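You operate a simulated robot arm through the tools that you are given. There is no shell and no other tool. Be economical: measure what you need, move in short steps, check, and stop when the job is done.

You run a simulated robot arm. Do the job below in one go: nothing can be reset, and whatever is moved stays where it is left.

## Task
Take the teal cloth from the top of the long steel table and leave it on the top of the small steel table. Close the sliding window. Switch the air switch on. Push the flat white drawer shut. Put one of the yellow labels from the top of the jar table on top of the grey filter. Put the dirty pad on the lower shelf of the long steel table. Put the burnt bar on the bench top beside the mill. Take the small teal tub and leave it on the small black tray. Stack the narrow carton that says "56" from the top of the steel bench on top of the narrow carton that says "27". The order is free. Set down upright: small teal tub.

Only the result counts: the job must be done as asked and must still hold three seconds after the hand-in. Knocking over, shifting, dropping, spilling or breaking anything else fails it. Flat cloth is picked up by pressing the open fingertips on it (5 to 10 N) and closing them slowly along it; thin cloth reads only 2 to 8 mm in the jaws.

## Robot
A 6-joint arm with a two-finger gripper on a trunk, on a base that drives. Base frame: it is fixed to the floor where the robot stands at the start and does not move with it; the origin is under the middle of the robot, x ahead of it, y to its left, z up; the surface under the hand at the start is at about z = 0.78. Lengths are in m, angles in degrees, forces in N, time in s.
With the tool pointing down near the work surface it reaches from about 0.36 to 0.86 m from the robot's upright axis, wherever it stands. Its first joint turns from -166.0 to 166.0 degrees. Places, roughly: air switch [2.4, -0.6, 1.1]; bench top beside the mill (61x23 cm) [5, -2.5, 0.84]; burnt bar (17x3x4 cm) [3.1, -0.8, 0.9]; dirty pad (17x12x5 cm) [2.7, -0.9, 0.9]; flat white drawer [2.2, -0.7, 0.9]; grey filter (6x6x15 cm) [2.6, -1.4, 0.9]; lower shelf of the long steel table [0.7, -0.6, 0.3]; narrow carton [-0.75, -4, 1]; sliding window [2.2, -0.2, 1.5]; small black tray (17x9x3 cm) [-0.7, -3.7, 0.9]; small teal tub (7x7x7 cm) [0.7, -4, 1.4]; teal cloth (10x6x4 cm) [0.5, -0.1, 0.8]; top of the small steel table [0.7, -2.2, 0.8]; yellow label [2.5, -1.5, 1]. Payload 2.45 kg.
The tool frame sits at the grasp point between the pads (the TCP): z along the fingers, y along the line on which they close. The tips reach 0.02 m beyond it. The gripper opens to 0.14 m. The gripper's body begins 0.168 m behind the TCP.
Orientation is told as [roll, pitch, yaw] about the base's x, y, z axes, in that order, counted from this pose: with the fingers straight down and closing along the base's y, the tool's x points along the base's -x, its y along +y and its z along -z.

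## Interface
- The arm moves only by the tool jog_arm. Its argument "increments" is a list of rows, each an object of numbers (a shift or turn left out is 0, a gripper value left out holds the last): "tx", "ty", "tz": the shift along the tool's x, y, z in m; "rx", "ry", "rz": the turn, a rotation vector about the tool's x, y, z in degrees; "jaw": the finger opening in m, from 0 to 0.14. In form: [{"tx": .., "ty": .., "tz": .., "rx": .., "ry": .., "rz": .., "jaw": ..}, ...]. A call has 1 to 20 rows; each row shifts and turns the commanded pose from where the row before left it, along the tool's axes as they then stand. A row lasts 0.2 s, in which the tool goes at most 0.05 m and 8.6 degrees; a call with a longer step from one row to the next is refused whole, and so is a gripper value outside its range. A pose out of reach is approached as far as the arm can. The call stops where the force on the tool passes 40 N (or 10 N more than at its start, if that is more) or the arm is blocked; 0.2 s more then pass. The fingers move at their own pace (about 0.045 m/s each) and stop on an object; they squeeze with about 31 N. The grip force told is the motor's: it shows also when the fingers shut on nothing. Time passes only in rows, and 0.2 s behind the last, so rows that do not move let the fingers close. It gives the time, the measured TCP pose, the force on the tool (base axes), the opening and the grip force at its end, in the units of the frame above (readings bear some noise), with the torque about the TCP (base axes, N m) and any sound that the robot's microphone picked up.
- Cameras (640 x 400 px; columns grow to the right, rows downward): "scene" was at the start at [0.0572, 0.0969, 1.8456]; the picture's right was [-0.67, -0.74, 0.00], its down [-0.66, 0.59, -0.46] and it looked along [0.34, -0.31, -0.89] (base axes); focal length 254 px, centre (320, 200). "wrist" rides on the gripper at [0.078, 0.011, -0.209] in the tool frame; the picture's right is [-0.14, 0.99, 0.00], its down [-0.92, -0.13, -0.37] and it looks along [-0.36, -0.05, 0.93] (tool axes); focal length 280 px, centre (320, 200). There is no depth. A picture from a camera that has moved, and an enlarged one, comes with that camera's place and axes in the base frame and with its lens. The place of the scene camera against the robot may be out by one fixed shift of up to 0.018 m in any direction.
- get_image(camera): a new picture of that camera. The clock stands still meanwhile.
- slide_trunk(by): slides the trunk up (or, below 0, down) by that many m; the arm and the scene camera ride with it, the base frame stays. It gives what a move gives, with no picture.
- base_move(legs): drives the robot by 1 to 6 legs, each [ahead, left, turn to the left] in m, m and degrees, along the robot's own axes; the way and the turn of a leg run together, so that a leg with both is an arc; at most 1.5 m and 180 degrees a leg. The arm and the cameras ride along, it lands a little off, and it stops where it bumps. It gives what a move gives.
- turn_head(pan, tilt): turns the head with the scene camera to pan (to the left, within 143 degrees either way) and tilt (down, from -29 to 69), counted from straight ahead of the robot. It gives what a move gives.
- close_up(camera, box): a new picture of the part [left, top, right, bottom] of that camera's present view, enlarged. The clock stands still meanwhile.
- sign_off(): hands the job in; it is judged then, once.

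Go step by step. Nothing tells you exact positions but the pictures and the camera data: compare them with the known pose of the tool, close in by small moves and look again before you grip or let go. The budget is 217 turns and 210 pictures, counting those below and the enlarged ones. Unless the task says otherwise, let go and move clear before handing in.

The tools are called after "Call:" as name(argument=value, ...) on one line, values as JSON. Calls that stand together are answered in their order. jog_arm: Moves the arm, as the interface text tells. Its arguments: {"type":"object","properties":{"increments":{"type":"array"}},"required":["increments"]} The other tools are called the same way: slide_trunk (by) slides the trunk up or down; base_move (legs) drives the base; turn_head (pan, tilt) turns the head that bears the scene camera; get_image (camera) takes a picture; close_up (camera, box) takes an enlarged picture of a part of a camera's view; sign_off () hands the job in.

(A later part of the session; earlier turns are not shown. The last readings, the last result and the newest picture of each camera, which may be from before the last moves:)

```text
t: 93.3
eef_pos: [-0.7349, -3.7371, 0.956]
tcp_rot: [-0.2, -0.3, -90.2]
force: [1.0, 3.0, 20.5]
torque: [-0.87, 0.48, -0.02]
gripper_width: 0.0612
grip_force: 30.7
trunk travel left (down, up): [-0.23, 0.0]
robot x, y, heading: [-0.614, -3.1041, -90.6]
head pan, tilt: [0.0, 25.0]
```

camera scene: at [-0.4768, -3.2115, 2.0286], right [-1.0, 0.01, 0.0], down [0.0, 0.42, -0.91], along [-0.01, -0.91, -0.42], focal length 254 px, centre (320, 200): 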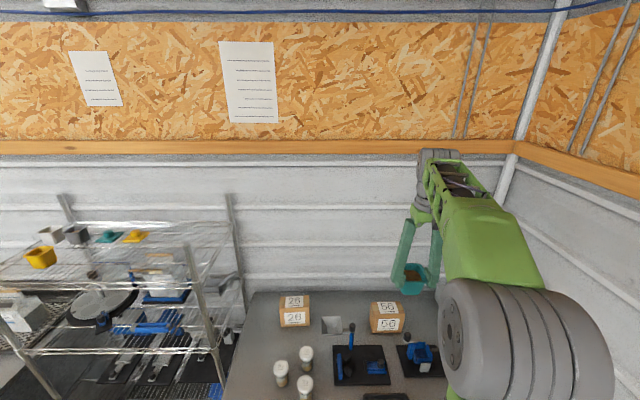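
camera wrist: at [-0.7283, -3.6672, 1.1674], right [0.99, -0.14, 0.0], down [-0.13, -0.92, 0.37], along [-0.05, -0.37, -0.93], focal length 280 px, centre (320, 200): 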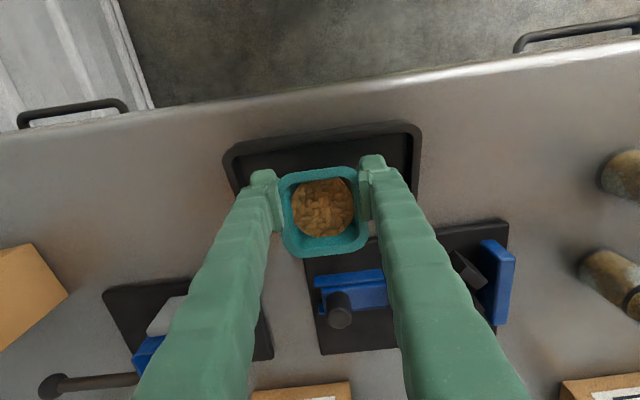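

Contact again at the same height. I'll inspect it from the scene camera while it is touching.

Call:
turn_head(pan=-10, tilt=50)

Call:
get_image(camera="scene")

Call:
get_image(camera="wrist")

```text
t: 94.2
eef_pos: [-0.7359, -3.7369, 0.955]
tcp_rot: [0.1, 0.0, -90.3]
force: [-0.5, 2.1, 18.7]
torque: [-0.73, -0.54, 0.06]
gripper_width: 0.0613
grip_force: 31.1
trunk travel left (down, up): [-0.23, 0.0]
robot x, y, heading: [-0.6141, -3.1075, -90.3]
head pan, tilt: [-10.0, 50.0]
```

```text
172 pictures are left
camera scene: at [-0.4898, -3.1928, 1.9914], right [-0.98, 0.18, 0.0], down [0.14, 0.75, -0.64], along [-0.12, -0.63, -0.76], focal length 254 px, centre (320, 200)
```

scene: 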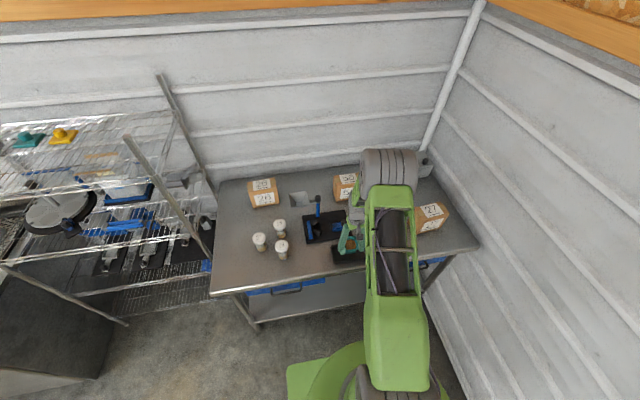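

```text
171 pictures are left
camera wrist: at [-0.7235, -3.6591, 1.1652], right [0.99, -0.14, 0.0], down [-0.13, -0.92, 0.37], along [-0.05, -0.37, -0.93], focal length 280 px, centre (320, 200)
```

wrist: 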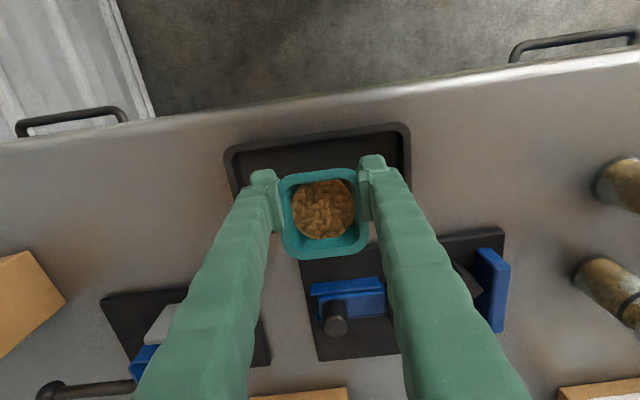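

The contact line lies 4 cm behind the TCP and the rim looks tilted toward me: the first touch pivoted the tub roughly 15° in the grip. I'll raise it and measure the tilt in a clear side view.

Call:
jog_arm(increments=[{"tz": -0.02}, {"tz": -0.05}, {"tz": -0.05}, {"tz": -0.05}, {"tz": -0.05}, {"tz": -0.05}, {"tz": -0.05}, {"tz": -0.05}, {"tz": -0.05}, {"tz": -0.05}, {"tz": -0.05}, {"tz": -0.05}, {"tz": -0.05}, {}])

Call:
turn_head(pan=0, tilt=25)

Call:
close_up(camera="scene", box=[375, 225, 455, 285])

```text
t: 97.2
eef_pos: [-0.7347, -3.738, 1.5756]
tcp_rot: [0.0, 0.0, -90.2]
force: [0.3, 0.2, -1.2]
torque: [0.01, -0.02, -0.02]
gripper_width: 0.0612
grip_force: 31.1
trunk travel left (down, up): [-0.23, 0.0]
robot x, y, heading: [-0.6143, -3.107, -90.6]
head pan, tilt: [-10.0, 50.0]
```

```text
t: 98.1
eef_pos: [-0.735, -3.7377, 1.5733]
tcp_rot: [0.1, 0.0, -90.2]
force: [0.1, -0.2, -0.5]
torque: [0.02, 0.0, 0.0]
gripper_width: 0.0613
grip_force: 31.2
trunk travel left (down, up): [-0.23, 0.0]
robot x, y, heading: [-0.617, -3.1062, -90.7]
head pan, tilt: [0.0, 25.0]
```

```text
6.67 times, centred on (415, 255) of scene
camera zoom: at [-0.4768, -3.2115, 2.0286], right [-1.0, 0.01, 0.0], down [0.0, 0.42, -0.91], along [-0.01, -0.91, -0.42], focal length 1693 px, centre (-313, -167)
```

zoom: 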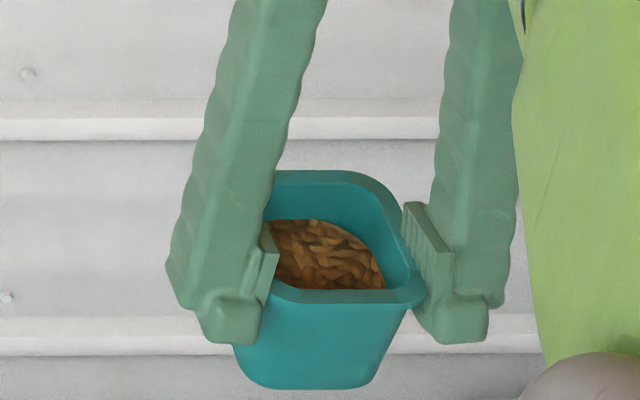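

The tub is pivoted by about 10° (front down). I'll turn the tool to level it and check again.

Call:
jog_arm(increments=[{"ry": 5}, {"ry": 5}, {}])

Call:
close_up(camera="scene", box=[375, 225, 455, 285])

```text
t: 98.9
eef_pos: [-0.7353, -3.7351, 1.5714]
tcp_rot: [-0.1, 10.0, -90.1]
force: [1.5, -0.9, -0.5]
torque: [0.06, 0.0, 0.01]
gripper_width: 0.0609
grip_force: 31.3
out of reach, approached as far as the arm can: row 2
trunk travel left (down, up): [-0.23, 0.0]
robot x, y, heading: [-0.6194, -3.105, -90.2]
head pan, tilt: [0.0, 25.0]
```

```text
6.67 times, centred on (415, 255) of scene
camera zoom: at [-0.4769, -3.2114, 2.0288], right [-1.0, 0.01, 0.0], down [0.0, 0.42, -0.91], along [-0.01, -0.91, -0.42], focal length 1693 px, centre (-313, -167)
```

zoom: 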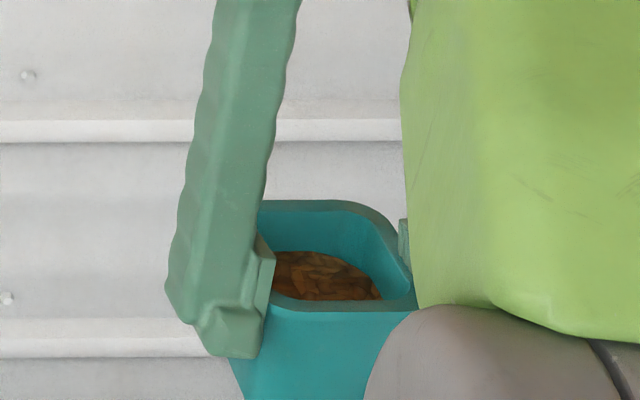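

The rim now reads level. I'll lower straight down, holding this tilt, to just above the tray.

Call:
jog_arm(increments=[{"tx": -0.00868, "tz": 0.04924}, {"tx": -0.00868, "tz": 0.04924}, {"tx": -0.00868, "tz": 0.04924}, {"tx": -0.00868, "tz": 0.04924}, {"tx": -0.00868, "tz": 0.04924}, {"tx": -0.00868, "tz": 0.04924}, {"tx": -0.00868, "tz": 0.04924}, {"tx": -0.00868, "tz": 0.04924}, {"tx": -0.00868, "tz": 0.04924}, {"tx": -0.00868, "tz": 0.04924}, {"tx": -0.00868, "tz": 0.04924}, {"tx": -0.0052, "tz": 0.0295}, {}])

Call:
turn_head(pan=0, tilt=45)

Call:
close_up(camera="scene", box=[345, 250, 425, 300])

Call:
close_up(camera="wrist", box=[200, 90, 440, 260])

```text
t: 101.7
eef_pos: [-0.7344, -3.7348, 0.9913]
tcp_rot: [0.1, 9.9, -90.2]
force: [0.0, 0.3, -0.6]
torque: [0.04, -0.01, 0.02]
gripper_width: 0.0611
grip_force: 31.1
trunk travel left (down, up): [-0.23, 0.0]
robot x, y, heading: [-0.6128, -3.1082, -90.7]
head pan, tilt: [0.0, 25.0]
```

```text
t: 102.5
eef_pos: [-0.735, -3.7334, 0.991]
tcp_rot: [0.0, 10.1, -90.2]
force: [0.0, 0.0, -1.5]
torque: [-0.03, -0.01, 0.01]
gripper_width: 0.0611
grip_force: 30.8
trunk travel left (down, up): [-0.23, 0.0]
robot x, y, heading: [-0.6177, -3.1072, -90.4]
head pan, tilt: [0.0, 45.0]
```

```text
8.00 times, centred on (385, 275) of scene
camera zoom: at [-0.4767, -3.2007, 1.9982], right [-1.0, 0.01, 0.0], down [0.01, 0.71, -0.71], along [-0.01, -0.71, -0.71], focal length 2032 px, centre (-200, -400)
```

zoom: 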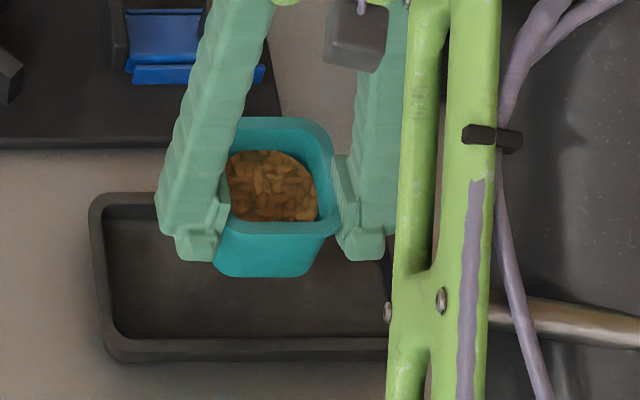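

```text
2.35 times, centred on (320, 175) of wrist
camera zoom: at [-0.7231, -3.6941, 1.2112], right [0.99, -0.14, -0.02], down [-0.13, -0.97, 0.2], along [-0.05, -0.2, -0.98], focal length 660 px, centre (320, 259)
```

zoom: 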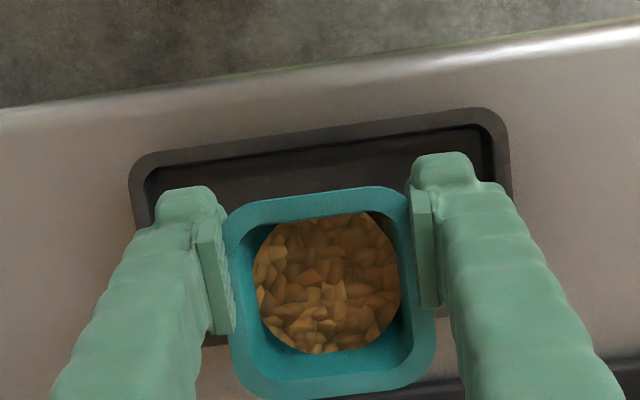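

Leveled and nearly centred. I'll shift 4 mm back and lower in small steps.

Call:
jog_arm(increments=[{"tx": -0.0039, "tz": -0.0007}, {"tx": -0.0035, "tz": 0.0197}, {"tx": -0.0035, "tz": 0.0197}, {"tx": -0.00087, "tz": 0.0049}, {}])

Call:
close_up(camera="scene", box=[345, 250, 425, 300])

```text
t: 103.7
eef_pos: [-0.7344, -3.7397, 0.9468]
tcp_rot: [0.1, 10.0, -90.2]
force: [0.8, 0.7, -1.7]
torque: [0.05, -0.02, -0.03]
gripper_width: 0.061
grip_force: 30.5
trunk travel left (down, up): [-0.23, 0.0]
robot x, y, heading: [-0.617, -3.1111, -90.6]
head pan, tilt: [0.0, 45.0]
```

```text
8.00 times, centred on (385, 275) of scene
camera zoom: at [-0.4767, -3.2007, 1.9981], right [-1.0, 0.01, 0.0], down [0.01, 0.71, -0.71], along [-0.01, -0.71, -0.71], focal length 2032 px, centre (-200, -400)
```

zoom: 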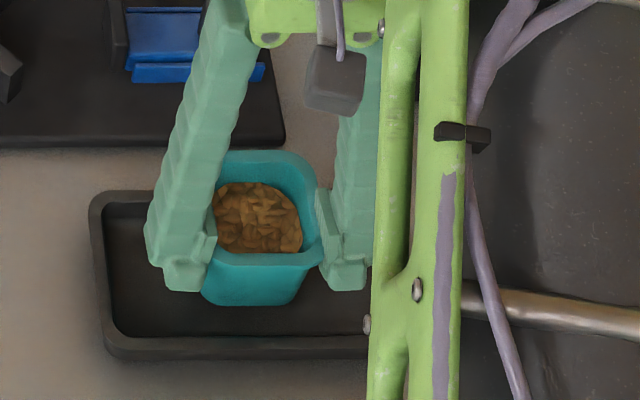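

No contact now at 0.947. I'll continue down in small steps.

Call:
jog_arm(increments=[{"tx": -0.00087, "tz": 0.0049}, {"tx": -0.00087, "tz": 0.0049}, {}])

Call:
jog_arm(increments=[{"tx": -0.00087, "tz": 0.0049}, {}])

Call:
jog_arm(increments=[{"tx": -0.0007, "tz": 0.0039}, {}])

```text
t: 104.5
eef_pos: [-0.7353, -3.7393, 0.9416]
tcp_rot: [-0.1, 9.7, -90.2]
force: [-0.1, 5.4, 18.3]
torque: [-0.19, 0.03, -0.03]
gripper_width: 0.0619
grip_force: 31.1
trunk travel left (down, up): [-0.23, 0.0]
robot x, y, heading: [-0.6149, -3.1079, -90.3]
head pan, tilt: [0.0, 45.0]
stopped in row 3: the force on the tool passed its limit at 40 N (the readings are from after the stop); the commanded pose is now the measured one
```

```text
t: 104.8
eef_pos: [-0.7354, -3.7402, 0.9397]
tcp_rot: [-0.1, 9.6, -90.1]
force: [0.2, 6.7, 24.0]
torque: [-0.24, 0.09, 0.04]
gripper_width: 0.0622
grip_force: 30.9
trunk travel left (down, up): [-0.23, 0.0]
robot x, y, heading: [-0.613, -3.1084, -90.5]
head pan, tilt: [0.0, 45.0]
stopped in row 1: the force on the tool passed its limit at 40 N (the readings are from after the stop); the commanded pose is now the measured one
```

```text
t: 105.3
eef_pos: [-0.7355, -3.7434, 0.9394]
tcp_rot: [-0.1, 9.4, -90.2]
force: [0.6, 5.5, 22.8]
torque: [-0.21, 0.05, 0.01]
gripper_width: 0.0626
grip_force: 30.6
trunk travel left (down, up): [-0.23, 0.0]
robot x, y, heading: [-0.6167, -3.1058, -90.7]
head pan, tilt: [0.0, 45.0]
stopped in row 2: the force on the tool passed its limit at 41 N (the readings are from after the stop); the commanded pose is now the measured one
```

Call:
close_up(camera="scene", box=[345, 250, 425, 300])

Call:
close_up(camera="wrist", box=[200, 90, 440, 260])

```text
8.00 times, centred on (385, 275) of scene
camera zoom: at [-0.4763, -3.198, 1.9982], right [-1.0, 0.01, 0.0], down [0.01, 0.71, -0.71], along [-0.01, -0.71, -0.71], focal length 2032 px, centre (-200, -400)
```

zoom: 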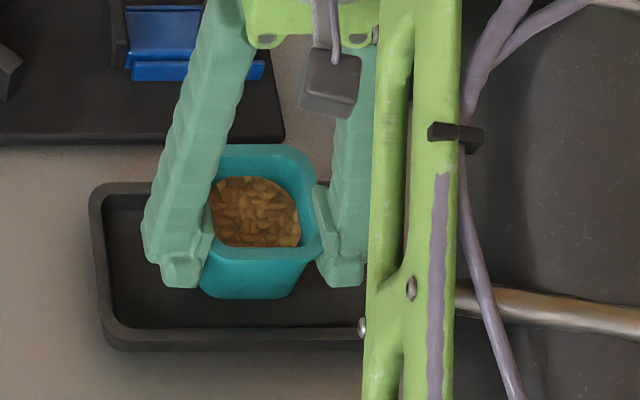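

```text
2.35 times, centred on (320, 175) of wrist
camera zoom: at [-0.7232, -3.7006, 1.1581], right [0.99, -0.14, -0.03], down [-0.13, -0.97, 0.21], along [-0.05, -0.21, -0.98], focal length 660 px, centre (320, 259)
```

zoom: 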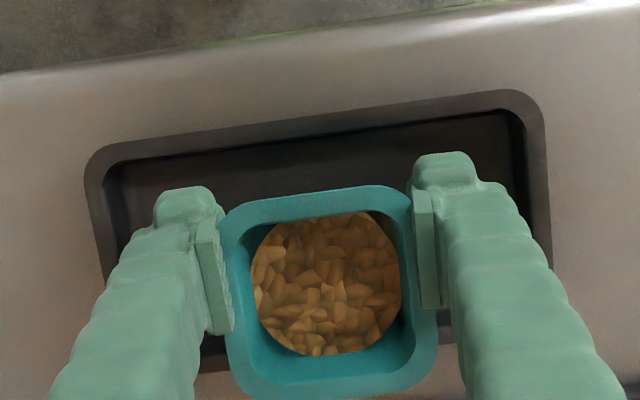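

Call:
close_up(camera="scene", box=[355, 264, 395, 296])

```text
12.50 times, centred on (375, 280) of scene
camera zoom: at [-0.4763, -3.198, 1.9982], right [-1.0, 0.01, 0.0], down [0.01, 0.71, -0.71], along [-0.01, -0.71, -0.71], focal length 3175 px, centre (-368, -800)
```

zoom: 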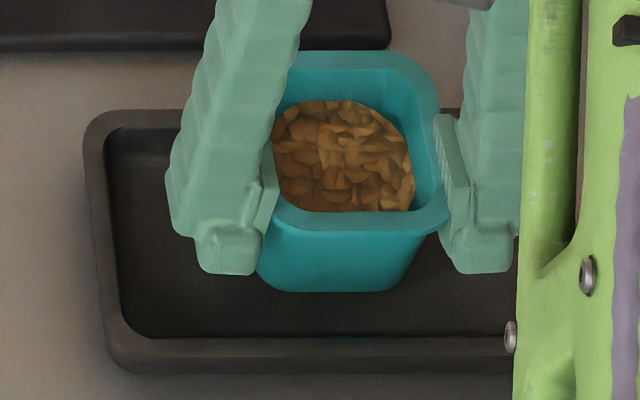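

The tub is centred over the tray and appears to be supported. I'll relieve the push slightly and open the jaws a little.

Call:
jog_arm(increments=[{"tz": -0.003}, {"jaw": 0.064}, {"jaw": 0.068}, {"jaw": 0.076}, {}])

Call:
close_up(camera="scene", box=[355, 264, 395, 296])

Call:
close_up(camera="wrist", box=[200, 90, 440, 260])

```text
t: 106.5
eef_pos: [-0.7353, -3.7442, 0.9396]
tcp_rot: [-0.1, 9.4, -90.1]
force: [-0.4, 0.9, -1.1]
torque: [-0.01, 0.01, 0.03]
gripper_width: 0.076
grip_force: 0.1
trunk travel left (down, up): [-0.23, 0.0]
robot x, y, heading: [-0.6201, -3.1064, -90.4]
head pan, tilt: [0.0, 45.0]
```

```text
12.50 times, centred on (375, 280) of scene
camera zoom: at [-0.4767, -3.2003, 1.9981], right [-1.0, 0.01, 0.0], down [0.01, 0.71, -0.71], along [-0.01, -0.71, -0.71], focal length 3175 px, centre (-368, -800)
```

zoom: 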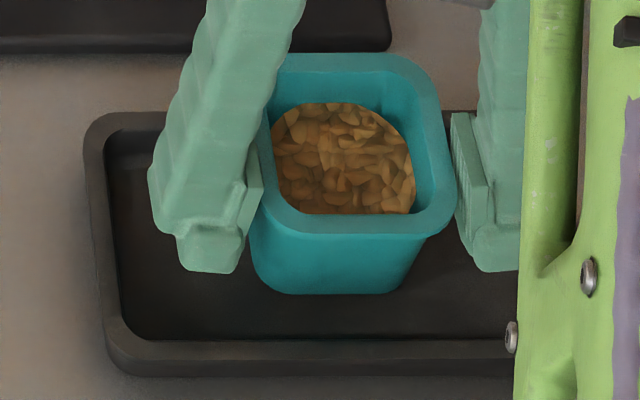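

```text
2.35 times, centred on (320, 175) of wrist
camera zoom: at [-0.7235, -3.7019, 1.1587], right [0.99, -0.14, -0.02], down [-0.13, -0.97, 0.21], along [-0.05, -0.21, -0.98], focal length 660 px, centre (320, 259)
```

zoom: 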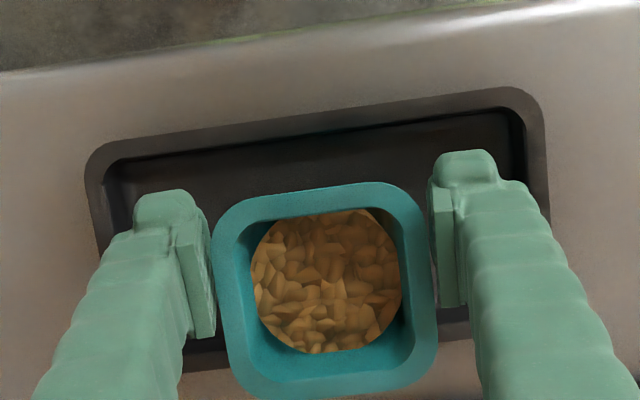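

The tub stands upright in the tray. I'll open a bit more and lift straight up.

Call:
jog_arm(increments=[{"jaw": 0.1}, {}, {"tx": 0.0035, "tz": -0.0197}, {"tx": 0.0087, "tz": -0.049}, {"tx": 0.0087, "tz": -0.049}, {"tx": 0.0087, "tz": -0.049}, {"ry": -5}, {"ry": -4.5}, {}])

Call:
get_image(camera="wrist")

Call:
get_image(camera="scene")

```text
t: 108.5
eef_pos: [-0.7342, -3.7426, 1.1086]
tcp_rot: [-0.1, 0.0, -90.1]
force: [-0.4, -0.6, 0.5]
torque: [0.03, -0.03, -0.01]
gripper_width: 0.1001
grip_force: 0.0
trunk travel left (down, up): [-0.23, 0.0]
robot x, y, heading: [-0.6199, -3.1086, -90.4]
head pan, tilt: [0.0, 45.0]
```

```text
160 pictures are left
camera wrist: at [-0.7231, -3.6654, 1.3176], right [0.99, -0.14, 0.0], down [-0.13, -0.92, 0.37], along [-0.05, -0.36, -0.93], focal length 280 px, centre (320, 200)
```

wrist: 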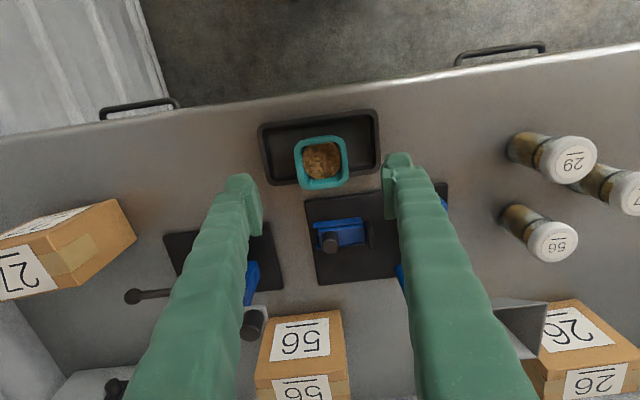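

```text
159 pictures are left
camera scene: at [-0.4768, -3.2008, 1.9981], right [-1.0, 0.01, 0.0], down [0.01, 0.71, -0.71], along [-0.01, -0.71, -0.71], focal length 254 px, centre (320, 200)
```

scene: 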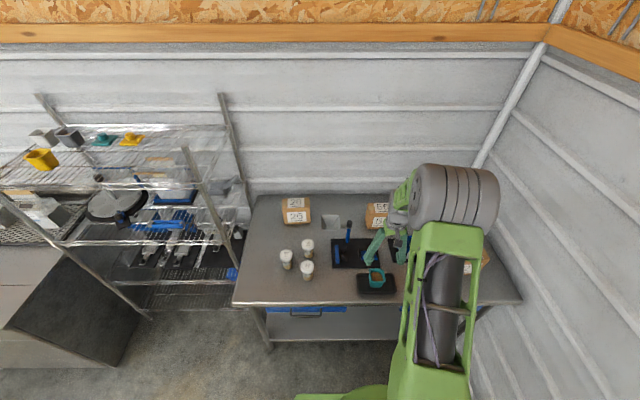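

The tub is done. Next is the carton "56" at the back of the bench and "27" at its right. I'll raise the arm, drive closer and look.

Call:
jog_arm(increments=[{"tz": -0.05, "jaw": 0.14}, {"tz": -0.05}, {"tz": -0.05}, {"tz": -0.05}, {"tz": -0.05}, {"tz": -0.05}, {}])

Call:
base_move(legs=[[0.2, 0, 0.4]])

Call:
jog_arm(increments=[{"tx": 0.045}, {"tx": 0.045}, {"tx": 0.045}, {"ty": -0.04}, {"ty": -0.03}, {}])

Call:
get_image(camera="wrist")

Call:
get_image(camera="scene")

```text
t: 110.1
eef_pos: [-0.7336, -3.7432, 1.4091]
tcp_rot: [-0.1, -0.1, -90.3]
force: [0.4, -0.5, 0.4]
torque: [0.02, 0.01, -0.01]
gripper_width: 0.14
grip_force: 0.2
trunk travel left (down, up): [-0.23, 0.0]
robot x, y, heading: [-0.6135, -3.1051, -90.4]
head pan, tilt: [0.0, 45.0]
```

```text
t: 111.7
eef_pos: [-0.7318, -3.9422, 1.4086]
tcp_rot: [0.0, 0.1, -89.8]
force: [0.1, -0.3, -0.5]
torque: [0.09, 0.0, -0.03]
gripper_width: 0.1399
grip_force: 0.0
trunk travel left (down, up): [-0.23, 0.0]
robot x, y, heading: [-0.6199, -3.3067, -90.3]
head pan, tilt: [0.0, 45.0]
```

```text
t: 113.1
eef_pos: [-0.8012, -3.8087, 1.4101]
tcp_rot: [-0.1, 0.1, -89.9]
force: [-0.4, -0.3, 0.1]
torque: [0.04, 0.03, -0.01]
gripper_width: 0.1398
grip_force: 0.0
trunk travel left (down, up): [-0.23, 0.0]
robot x, y, heading: [-0.6166, -3.3083, -90.1]
head pan, tilt: [0.0, 45.0]
```

```text
158 pictures are left
camera wrist: at [-0.791, -3.7319, 1.6185], right [0.99, -0.14, 0.0], down [-0.13, -0.92, 0.37], along [-0.05, -0.36, -0.93], focal length 280 px, centre (320, 200)
```

wrist: 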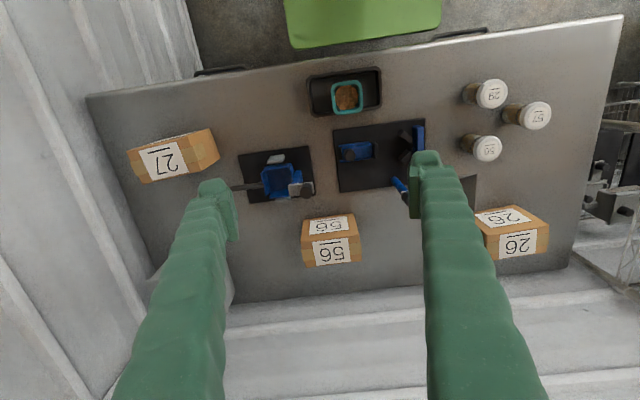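

```text
157 pictures are left
camera scene: at [-0.4773, -3.4, 1.9981], right [-1.0, 0.0, 0.0], down [0.0, 0.71, -0.71], along [0.0, -0.71, -0.71], focal length 254 px, centre (320, 200)
```

scene: 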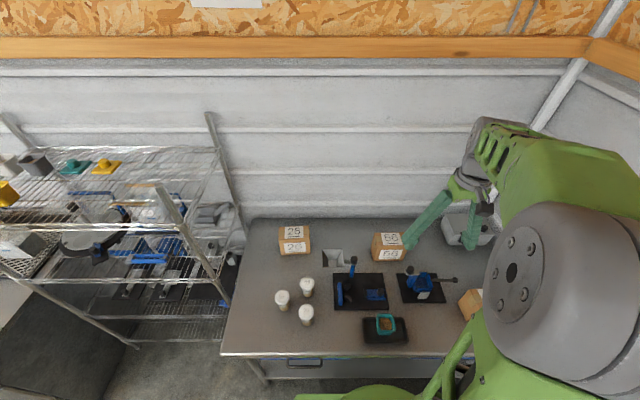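

Call:
close_up(camera="wrist", box=[100, 100, 390, 290])

Call:
close_up(camera="scene", box=[350, 210, 430, 270])

```text
2.11 times, centred on (245, 195) of wrist
camera zoom: at [-0.791, -3.7319, 1.6185], right [0.99, -0.14, 0.0], down [-0.13, -0.92, 0.37], along [-0.05, -0.36, -0.93], focal length 590 px, centre (478, 210)
```

zoom: 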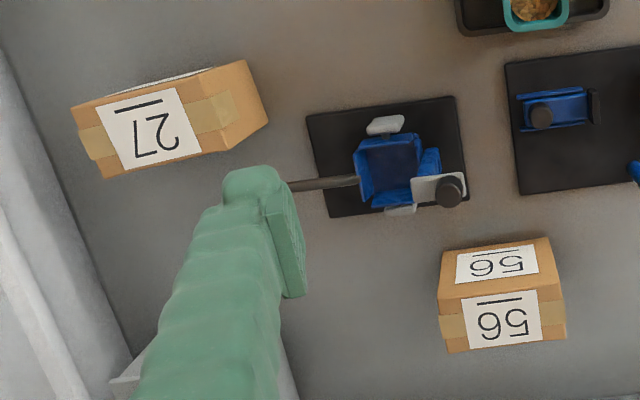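

```text
6.67 times, centred on (390, 240) of scene
camera zoom: at [-0.4773, -3.4, 1.9981], right [-1.0, 0.0, 0.0], down [0.0, 0.71, -0.71], along [0.0, -0.71, -0.71], focal length 1693 px, centre (-147, -67)
```

zoom: 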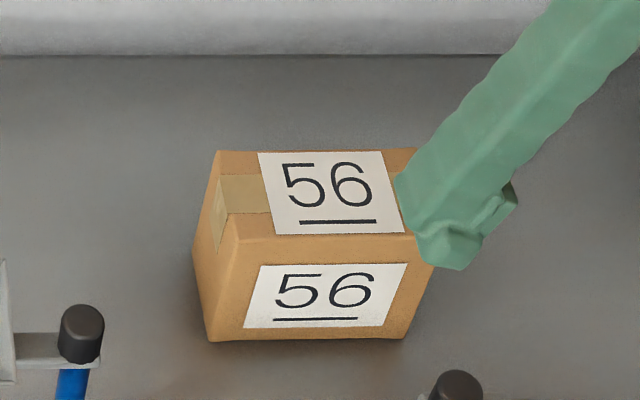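

Carton 56 is about 14.5 × 7.5 × 13 cm, centred near (-0.813, -4.108) and square to the axes. Carton 27 is near (-1.145, -3.827), turned about 5°. I'll drive 8 cm closer, turn the jaws to close along y, and move over 56.

Call:
base_move(legs=[[0.08, 0, 0]])

Call:
jog_arm(increments=[{"rz": -8.5}, {"rz": -8.5}, {"rz": -8.5}, {"rz": -8.5}, {"rz": -8.5}, {"rz": -8.5}, {"rz": -8.5}, {"rz": -8.5}, {"rz": -8.5}, {"rz": -8.5}, {"rz": -5}, {"ty": -0.04}, {"ty": -0.04}, {"ty": -0.04}, {"ty": -0.04}, {"ty": -0.04, "tx": 0.01}, {"tz": 0.05}, {"tz": 0.05}, {}])

Call:
get_image(camera="wrist")

```text
t: 114.1
eef_pos: [-0.8026, -3.8908, 1.4097]
tcp_rot: [-0.1, 0.0, -89.9]
force: [0.5, -1.1, -1.0]
torque: [0.11, -0.02, 0.05]
gripper_width: 0.14
grip_force: 0.1
trunk travel left (down, up): [-0.23, 0.0]
robot x, y, heading: [-0.6183, -3.3855, -90.0]
head pan, tilt: [0.0, 45.0]
```

```text
t: 118.1
eef_pos: [-0.8126, -4.0883, 1.3102]
tcp_rot: [0.0, 0.1, 0.2]
force: [0.7, 0.8, -0.5]
torque: [-0.03, 0.05, 0.05]
gripper_width: 0.1401
grip_force: 0.1
trunk travel left (down, up): [-0.23, 0.0]
robot x, y, heading: [-0.6178, -3.3883, -90.1]
head pan, tilt: [0.0, 45.0]
```

```text
154 pictures are left
camera wrist: at [-0.8891, -4.0775, 1.519], right [0.14, 0.99, 0.0], down [0.92, -0.13, 0.37], along [0.36, -0.05, -0.93], focal length 280 px, centre (320, 200)
```

wrist: 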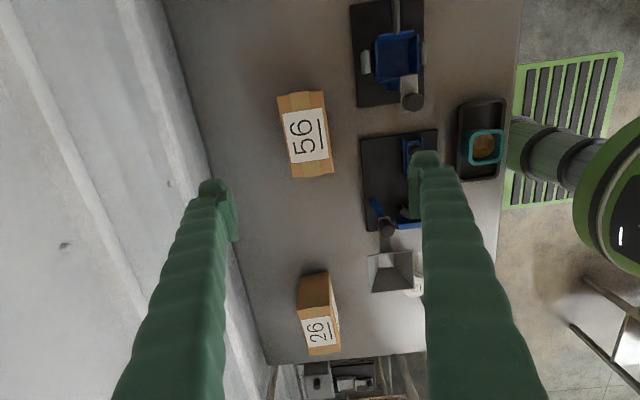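

56's top is centred at (-0.82, -4.11, 1.015). I'll align, lower around it and close.

Call:
jog_arm(increments=[{"tx": 0.008, "ty": -0.022, "jaw": 0.125}, {"tz": 0.05}, {"tz": 0.05}, {"tz": 0.05}, {"tz": 0.05}, {"tz": 0.02}, {}])

Call:
get_image(camera="wrist")

Call:
close_up(camera="scene", box=[350, 180, 510, 300])

```text
t: 119.7
eef_pos: [-0.8222, -4.1114, 1.0902]
tcp_rot: [0.1, 0.1, 0.1]
force: [0.0, 0.4, 0.5]
torque: [-0.01, 0.02, -0.01]
gripper_width: 0.1251
grip_force: 0.1
trunk travel left (down, up): [-0.23, 0.0]
robot x, y, heading: [-0.617, -3.3868, -90.3]
head pan, tilt: [0.0, 45.0]
```

```text
153 pictures are left
camera wrist: at [-0.8992, -4.1018, 1.2987], right [0.14, 0.99, 0.0], down [0.92, -0.13, 0.37], along [0.36, -0.05, -0.93], focal length 280 px, centre (320, 200)
```

wrist: 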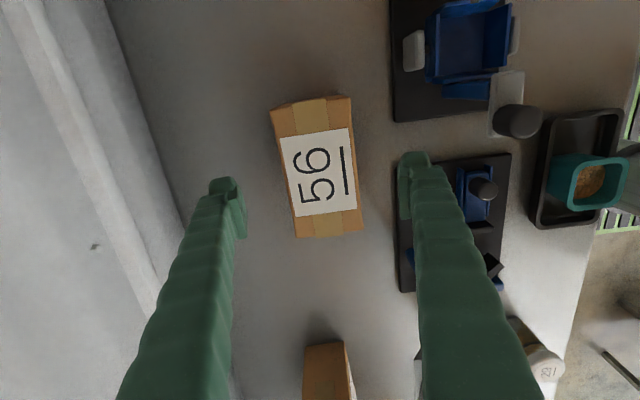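

```text
3.33 times, centred on (430, 240) of scene
camera zoom: at [-0.4777, -3.4798, 1.9982], right [-1.0, 0.0, 0.0], down [0.0, 0.71, -0.71], along [0.0, -0.71, -0.71], focal length 847 px, centre (-47, 67)
```

zoom: 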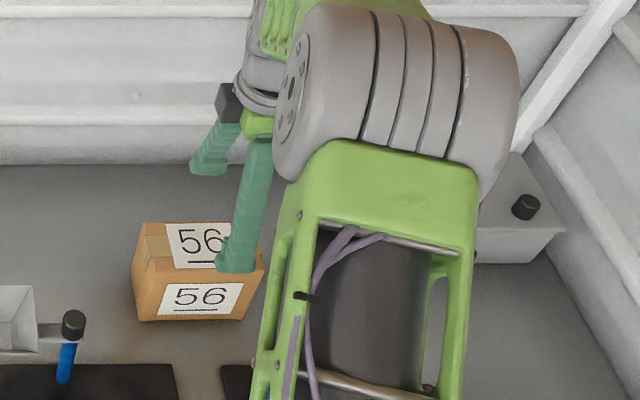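

Centred. I'll lower around the carton and close.

Call:
jog_arm(increments=[{"tz": 0.05}, {"tz": 0.05}, {"tz": 0.03}, {"jaw": 0.08}, {"jaw": 0.06}, {}, {}, {}])

Call:
jog_arm(increments=[{"tz": -0.01}, {"tz": -0.02}, {}])

Call:
get_image(camera="wrist")

```text
t: 121.5
eef_pos: [-0.8217, -4.1109, 0.9583]
tcp_rot: [0.0, 0.1, 0.1]
force: [-0.5, -2.8, 3.3]
torque: [-0.15, 0.04, 0.01]
gripper_width: 0.0892
grip_force: 31.4
trunk travel left (down, up): [-0.23, 0.0]
robot x, y, heading: [-0.6176, -3.3924, -90.2]
head pan, tilt: [0.0, 45.0]
```

```text
t: 122.3
eef_pos: [-0.8227, -4.1122, 0.9893]
tcp_rot: [0.0, 0.1, 0.1]
force: [-0.2, -0.5, -4.1]
torque: [0.02, 0.03, 0.0]
gripper_width: 0.0891
grip_force: 30.9
trunk travel left (down, up): [-0.23, 0.0]
robot x, y, heading: [-0.619, -3.3898, -90.3]
head pan, tilt: [0.0, 45.0]
```

```text
151 pictures are left
camera wrist: at [-0.8991, -4.1015, 1.1986], right [0.14, 0.99, 0.0], down [0.92, -0.13, 0.37], along [0.36, -0.05, -0.93], focal length 280 px, centre (320, 200)
```

wrist: 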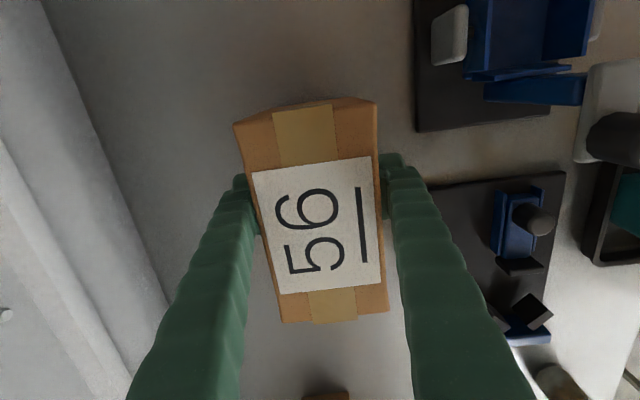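

Carton 56 is held and its weight shows (4 N). I'll lift it and carry it over 27.

Call:
jog_arm(increments=[{"tz": -0.05}, {"tz": -0.05}, {"tz": -0.05}, {"tz": -0.05}, {"tz": -0.05}, {"tz": -0.05}, {"tx": 0.036, "ty": 0.03}, {"tx": 0.036, "ty": 0.03}, {"tx": 0.036, "ty": 0.03}, {"tx": 0.036, "ty": 0.03}, {"tx": 0.036, "ty": 0.03}, {"tx": 0.036, "ty": 0.03}, {"tx": 0.036, "ty": 0.03}, {"tx": 0.036, "ty": 0.03}, {"tx": 0.033, "ty": 0.04}, {}])

Call:
get_image(camera="wrist")

Call:
turn_head(pan=-30, tilt=45)

Call:
get_image(camera="scene")

```text
refused: row 15 steps farther than a row can; nothing moved
```

```text
150 pictures are left
camera wrist: at [-0.8991, -4.1015, 1.1986], right [0.14, 0.99, 0.0], down [0.92, -0.13, 0.37], along [0.36, -0.05, -0.93], focal length 280 px, centre (320, 200)
```

wrist: 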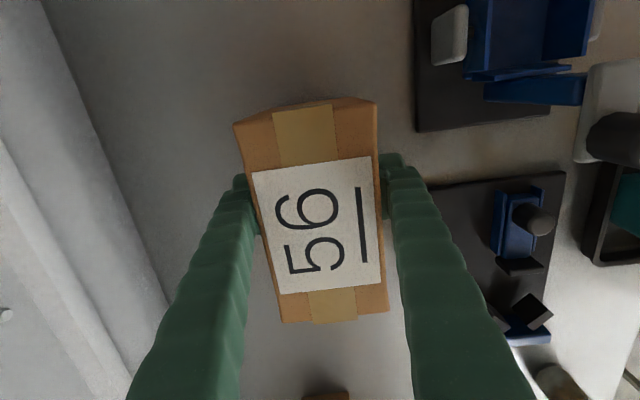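

```text
t: 123.3
eef_pos: [-0.8224, -4.1119, 0.9905]
tcp_rot: [0.1, 0.1, 0.1]
force: [-0.4, 0.0, -5.4]
torque: [0.03, 0.0, 0.0]
gripper_width: 0.0889
grip_force: 30.8
trunk travel left (down, up): [-0.23, 0.0]
robot x, y, heading: [-0.618, -3.3842, -90.2]
head pan, tilt: [-30.0, 45.0]
```

```text
149 pictures are left
camera scene: at [-0.5183, -3.4693, 1.9981], right [-0.86, 0.5, 0.0], down [0.36, 0.61, -0.71], along [-0.35, -0.61, -0.71], focal length 254 px, centre (320, 200)
```

scene: 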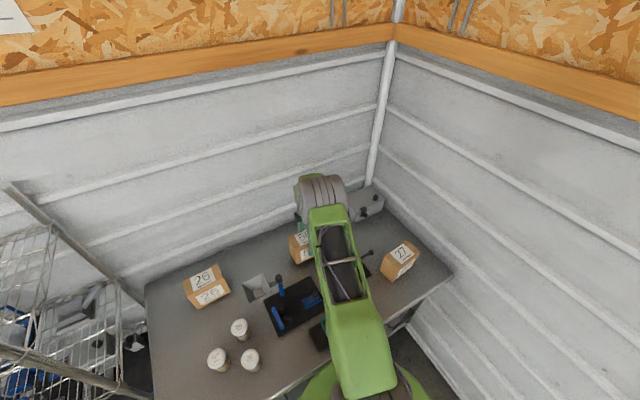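

One row was too long; I'll redo the lift and carry with shorter steps.

Call:
jog_arm(increments=[{"tz": -0.05}, {"tz": -0.05}, {"tz": -0.05}, {"tz": -0.05}, {"tz": -0.05}, {"tz": -0.05}, {"tx": 0.036, "ty": 0.031}, {"tx": 0.036, "ty": 0.031}, {"tx": 0.036, "ty": 0.031}, {"tx": 0.036, "ty": 0.031}, {"tx": 0.036, "ty": 0.031}, {"tx": 0.036, "ty": 0.031}, {"tx": 0.036, "ty": 0.031}, {"tx": 0.036, "ty": 0.031}, {"tx": 0.033, "ty": 0.031}, {}])

Call:
get_image(camera="wrist")

Call:
get_image(camera="scene")

```text
t: 126.7
eef_pos: [-1.1408, -3.833, 1.2913]
tcp_rot: [0.2, 0.1, 0.1]
force: [0.1, -0.1, -4.8]
torque: [0.01, 0.07, -0.03]
gripper_width: 0.0892
grip_force: 31.1
trunk travel left (down, up): [-0.23, 0.0]
robot x, y, heading: [-0.6129, -3.3855, -90.0]
head pan, tilt: [-30.0, 45.0]
```

```text
148 pictures are left
camera wrist: at [-1.219, -3.8239, 1.4995], right [0.14, 0.99, 0.0], down [0.92, -0.13, 0.37], along [0.36, -0.05, -0.93], focal length 280 px, centre (320, 200)
```

wrist: 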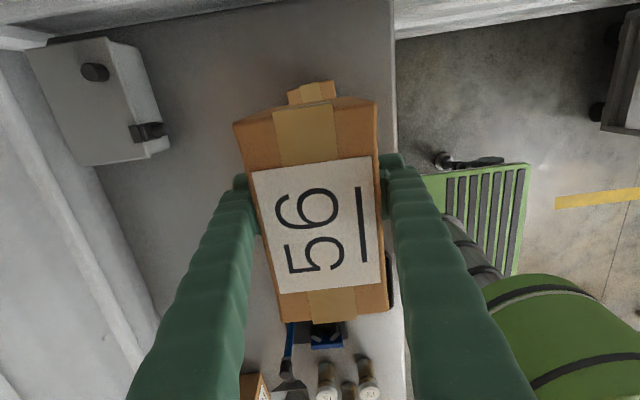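

```text
147 pictures are left
camera scene: at [-0.5175, -3.4699, 1.998], right [-0.86, 0.5, 0.0], down [0.36, 0.61, -0.71], along [-0.36, -0.61, -0.71], focal length 254 px, centre (320, 200)
```

scene: 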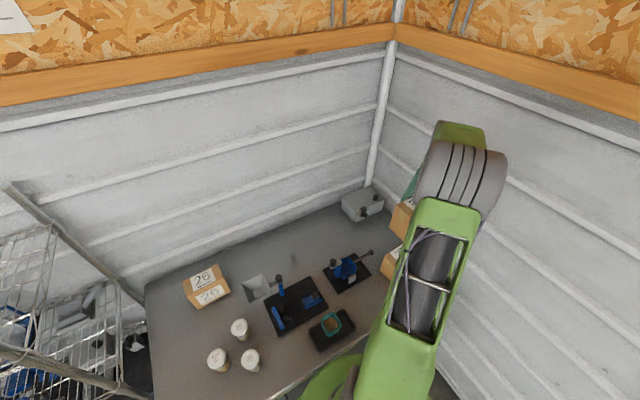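

27's end peeks out below; it is turned about 6°. I'll match the yaw, lower partway and compare the outlines.

Call:
jog_arm(increments=[{"rz": -6, "tx": 0.004}, {"tz": 0.05}, {"tz": 0.05}, {}])

Call:
get_image(camera="wrist")

Call:
close_up(camera="scene", box=[340, 180, 460, 290])

```text
t: 127.7
eef_pos: [-1.1454, -3.8311, 1.1908]
tcp_rot: [0.2, 0.0, 6.1]
force: [-0.3, -0.2, -4.1]
torque: [-0.02, 0.05, -0.02]
gripper_width: 0.0891
grip_force: 30.8
trunk travel left (down, up): [-0.23, 0.0]
robot x, y, heading: [-0.6174, -3.3891, -90.0]
head pan, tilt: [-30.0, 45.0]
```

```text
146 pictures are left
camera wrist: at [-1.2231, -3.8304, 1.3999], right [0.03, 1.0, 0.0], down [0.93, -0.03, 0.37], along [0.37, -0.01, -0.93], focal length 280 px, centre (320, 200)
```

wrist: 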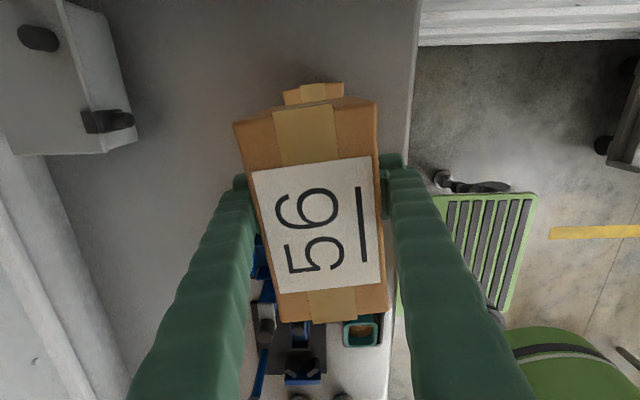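

```text
3.64 times, centred on (400, 235) of scene
camera zoom: at [-0.5183, -3.4687, 1.9982], right [-0.86, 0.5, 0.0], down [0.36, 0.61, -0.71], along [-0.36, -0.61, -0.71], focal length 924 px, centre (29, 73)
```

zoom: 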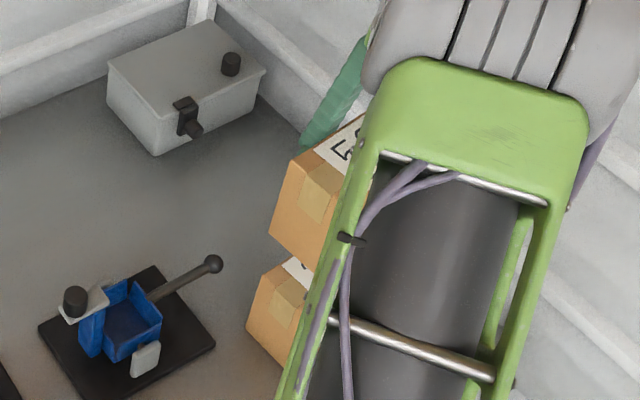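

27's top is near z 0.995, centred at (-1.157, -3.830). 56 hangs about 2 cm too far +x, so I'll shift it and lower to just above.

Call:
jog_arm(increments=[{"tx": 0.02, "ty": 0.002}, {"tz": 0.05}, {"tz": 0.03}, {}])

Call:
get_image(camera="wrist")

Call:
close_up(camera="scene", box=[340, 180, 460, 290])

```text
t: 128.7
eef_pos: [-1.1665, -3.8324, 1.1114]
tcp_rot: [0.1, 0.1, 6.2]
force: [1.2, -0.9, -5.2]
torque: [0.01, 0.05, -0.01]
gripper_width: 0.0894
grip_force: 31.5
trunk travel left (down, up): [-0.23, 0.0]
robot x, y, heading: [-0.619, -3.3866, -90.0]
head pan, tilt: [-30.0, 45.0]
```

```text
144 pictures are left
camera wrist: at [-1.2443, -3.831, 1.3197], right [0.03, 1.0, 0.0], down [0.93, -0.03, 0.37], along [0.37, -0.01, -0.93], focal length 280 px, centre (320, 200)
```

wrist: 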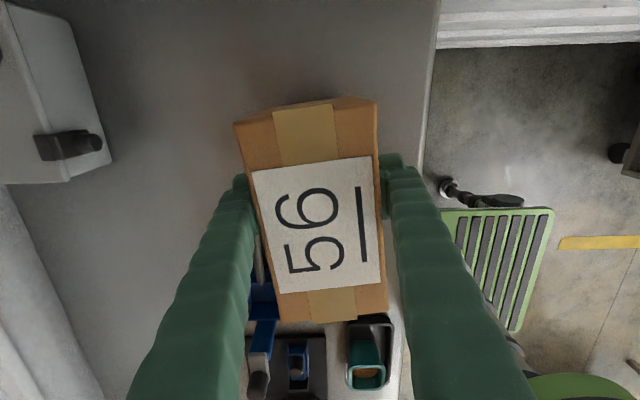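

```text
3.64 times, centred on (400, 235) of scene
camera zoom: at [-0.5183, -3.469, 1.9982], right [-0.86, 0.5, 0.0], down [0.36, 0.61, -0.71], along [-0.36, -0.61, -0.71], focal length 924 px, centre (29, 73)
```

zoom: 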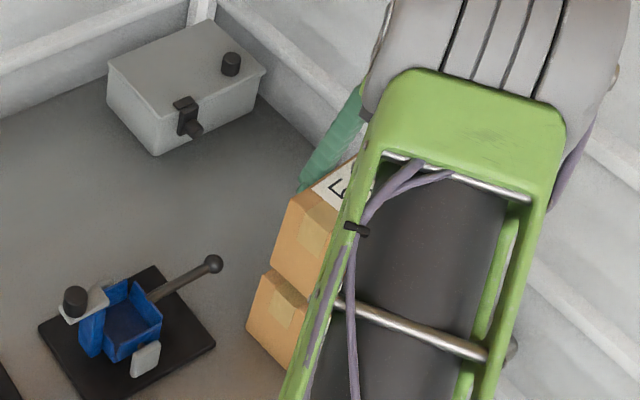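

The outlines line up well. I'll lower in small steps until contact.

Call:
jog_arm(increments=[{"tz": 0.012}, {"tz": 0.008}, {"tz": 0.006}, {}])

```text
t: 129.7
eef_pos: [-1.167, -3.833, 1.0896]
tcp_rot: [-0.2, 0.5, 6.1]
force: [4.2, 1.8, 35.7]
torque: [0.07, -0.14, 0.09]
gripper_width: 0.089
grip_force: 31.2
trunk travel left (down, up): [-0.23, 0.0]
robot x, y, heading: [-0.6153, -3.386, -89.8]
head pan, tilt: [-30.0, 45.0]
```

Contact, centred under the carton. I'll relieve the push and open the jaws.

Call:
jog_arm(increments=[{"tz": -0.004}, {}, {"jaw": 0.092}, {"jaw": 0.098}, {"jaw": 0.11}, {"jaw": 0.12}, {}])

Call:
jog_arm(increments=[{"tz": -0.03}, {"tz": -0.05}, {"tz": -0.05}, {"tz": -0.05}, {"tz": -0.05}, {}])

Call:
get_image(camera="wrist")

Call:
close_up(camera="scene", box=[340, 180, 460, 290])

```text
t: 131.3
eef_pos: [-1.1661, -3.833, 1.0886]
tcp_rot: [0.2, 0.1, 6.1]
force: [-0.8, -0.6, -0.3]
torque: [0.0, -0.01, -0.02]
gripper_width: 0.1202
grip_force: 0.0
trunk travel left (down, up): [-0.23, 0.0]
robot x, y, heading: [-0.6223, -3.388, -90.2]
head pan, tilt: [-30.0, 45.0]
```

```text
t: 132.7
eef_pos: [-1.1659, -3.8325, 1.3169]
tcp_rot: [0.1, 0.1, 6.1]
force: [0.5, 0.4, 0.5]
torque: [0.03, -0.03, -0.01]
gripper_width: 0.12
grip_force: 0.0
trunk travel left (down, up): [-0.23, 0.0]
robot x, y, heading: [-0.6186, -3.3898, -90.2]
head pan, tilt: [-30.0, 45.0]
```

```text
142 pictures are left
camera wrist: at [-1.2447, -3.8307, 1.5273], right [0.03, 1.0, 0.0], down [0.93, -0.03, 0.37], along [0.37, -0.01, -0.93], focal length 280 px, centre (320, 200)
```

wrist: 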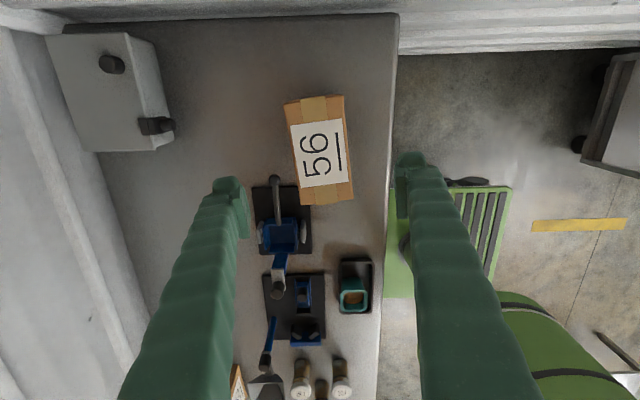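

```text
3.64 times, centred on (400, 235) of scene
camera zoom: at [-0.5187, -3.4691, 1.9981], right [-0.86, 0.5, 0.0], down [0.36, 0.61, -0.71], along [-0.36, -0.61, -0.71], focal length 924 px, centre (29, 73)
```

zoom: 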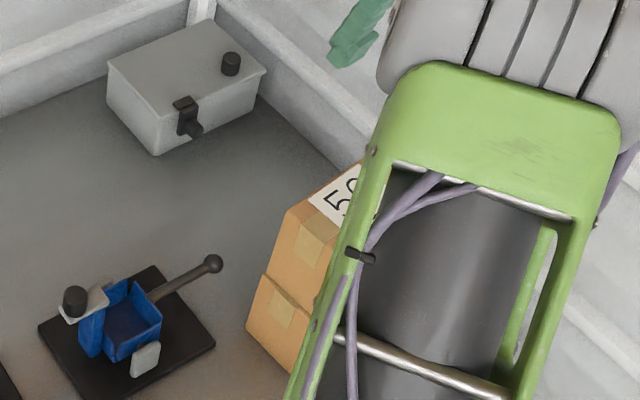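

The cartons are stacked. I'll bring the arm back in front, back away, and drive to the long table for the cloth.

Call:
jog_arm(increments=[{"tz": -0.05}, {"tz": -0.05}, {"tx": -0.045}, {"tx": -0.045}, {"tx": -0.045}, {"tx": -0.045}, {"tx": -0.045}, {"tx": -0.045}, {"tx": -0.045}, {"tx": -0.045}, {"tx": -0.045}, {"tx": -0.045}, {"tx": -0.045}, {"tx": -0.045}, {}])

Call:
base_move(legs=[[-0.6, 0, 0], [0, 0.6, 0]])

Call:
slide_trunk(by=-0.13)

Call:
base_move(legs=[[0, 0, 90], [0, 1.0, 0], [0, 1.5, 0]])

Call:
turn_head(pan=-15, tilt=55)

Call:
get_image(camera="scene")

```text
t: 135.9
eef_pos: [-0.6298, -3.7754, 1.4179]
tcp_rot: [0.0, 0.1, 6.2]
force: [-0.1, -0.3, 0.2]
torque: [0.0, 0.0, 0.0]
gripper_width: 0.1196
grip_force: 0.0
trunk travel left (down, up): [-0.23, 0.0]
robot x, y, heading: [-0.6186, -3.3893, -90.3]
head pan, tilt: [-30.0, 45.0]
```

```text
t: 144.6
eef_pos: [-0.033, -3.1763, 1.4178]
tcp_rot: [0.1, 0.0, 5.7]
force: [0.2, -0.5, -1.1]
torque: [0.02, -0.02, -0.04]
gripper_width: 0.1199
grip_force: 0.0
trunk travel left (down, up): [-0.23, 0.0]
robot x, y, heading: [-0.0203, -2.7872, -90.6]
head pan, tilt: [-30.0, 45.0]
```

```text
t: 146.2
eef_pos: [-0.0325, -3.1748, 1.2872]
tcp_rot: [0.1, 0.1, 5.7]
force: [0.9, 0.6, 1.3]
torque: [0.01, 0.01, 0.02]
gripper_width: 0.1198
grip_force: 0.1
trunk travel left (down, up): [-0.1, 0.13]
robot x, y, heading: [-0.015, -2.7899, -90.4]
head pan, tilt: [-30.0, 45.0]
```

```text
t: 172.1
eef_pos: [0.3651, -0.2867, 1.2875]
tcp_rot: [0.1, 0.1, 96.9]
force: [-0.2, 0.2, 0.3]
torque: [-0.02, -0.01, 0.01]
gripper_width: 0.12
grip_force: 0.1
trunk travel left (down, up): [-0.1, 0.13]
robot x, y, heading: [-0.0222, -0.2804, 0.8]
head pan, tilt: [-30.0, 45.0]
```

```text
t: 172.9
eef_pos: [0.3654, -0.2853, 1.289]
tcp_rot: [0.1, 0.1, 97.0]
force: [0.0, -0.1, -0.9]
torque: [0.01, -0.01, 0.0]
gripper_width: 0.1199
grip_force: 0.0
trunk travel left (down, up): [-0.1, 0.13]
robot x, y, heading: [-0.0222, -0.2777, 0.4]
head pan, tilt: [-15.0, 55.0]
```

```text
140 pictures are left
camera scene: at [0.055, -0.1577, 1.8547], right [-0.25, -0.97, 0.0], down [-0.79, 0.2, -0.57], along [0.56, -0.14, -0.82], focal length 254 px, centre (320, 200)
```

scene: 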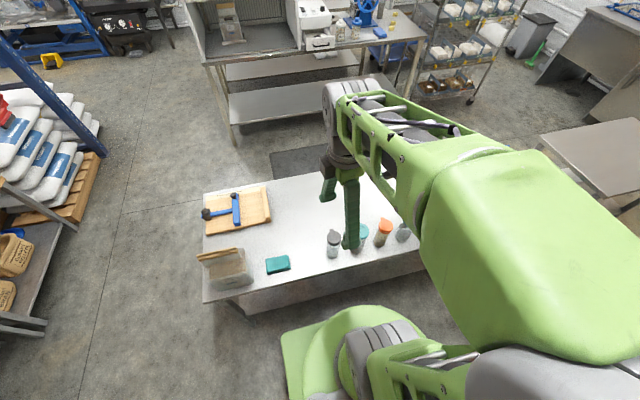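

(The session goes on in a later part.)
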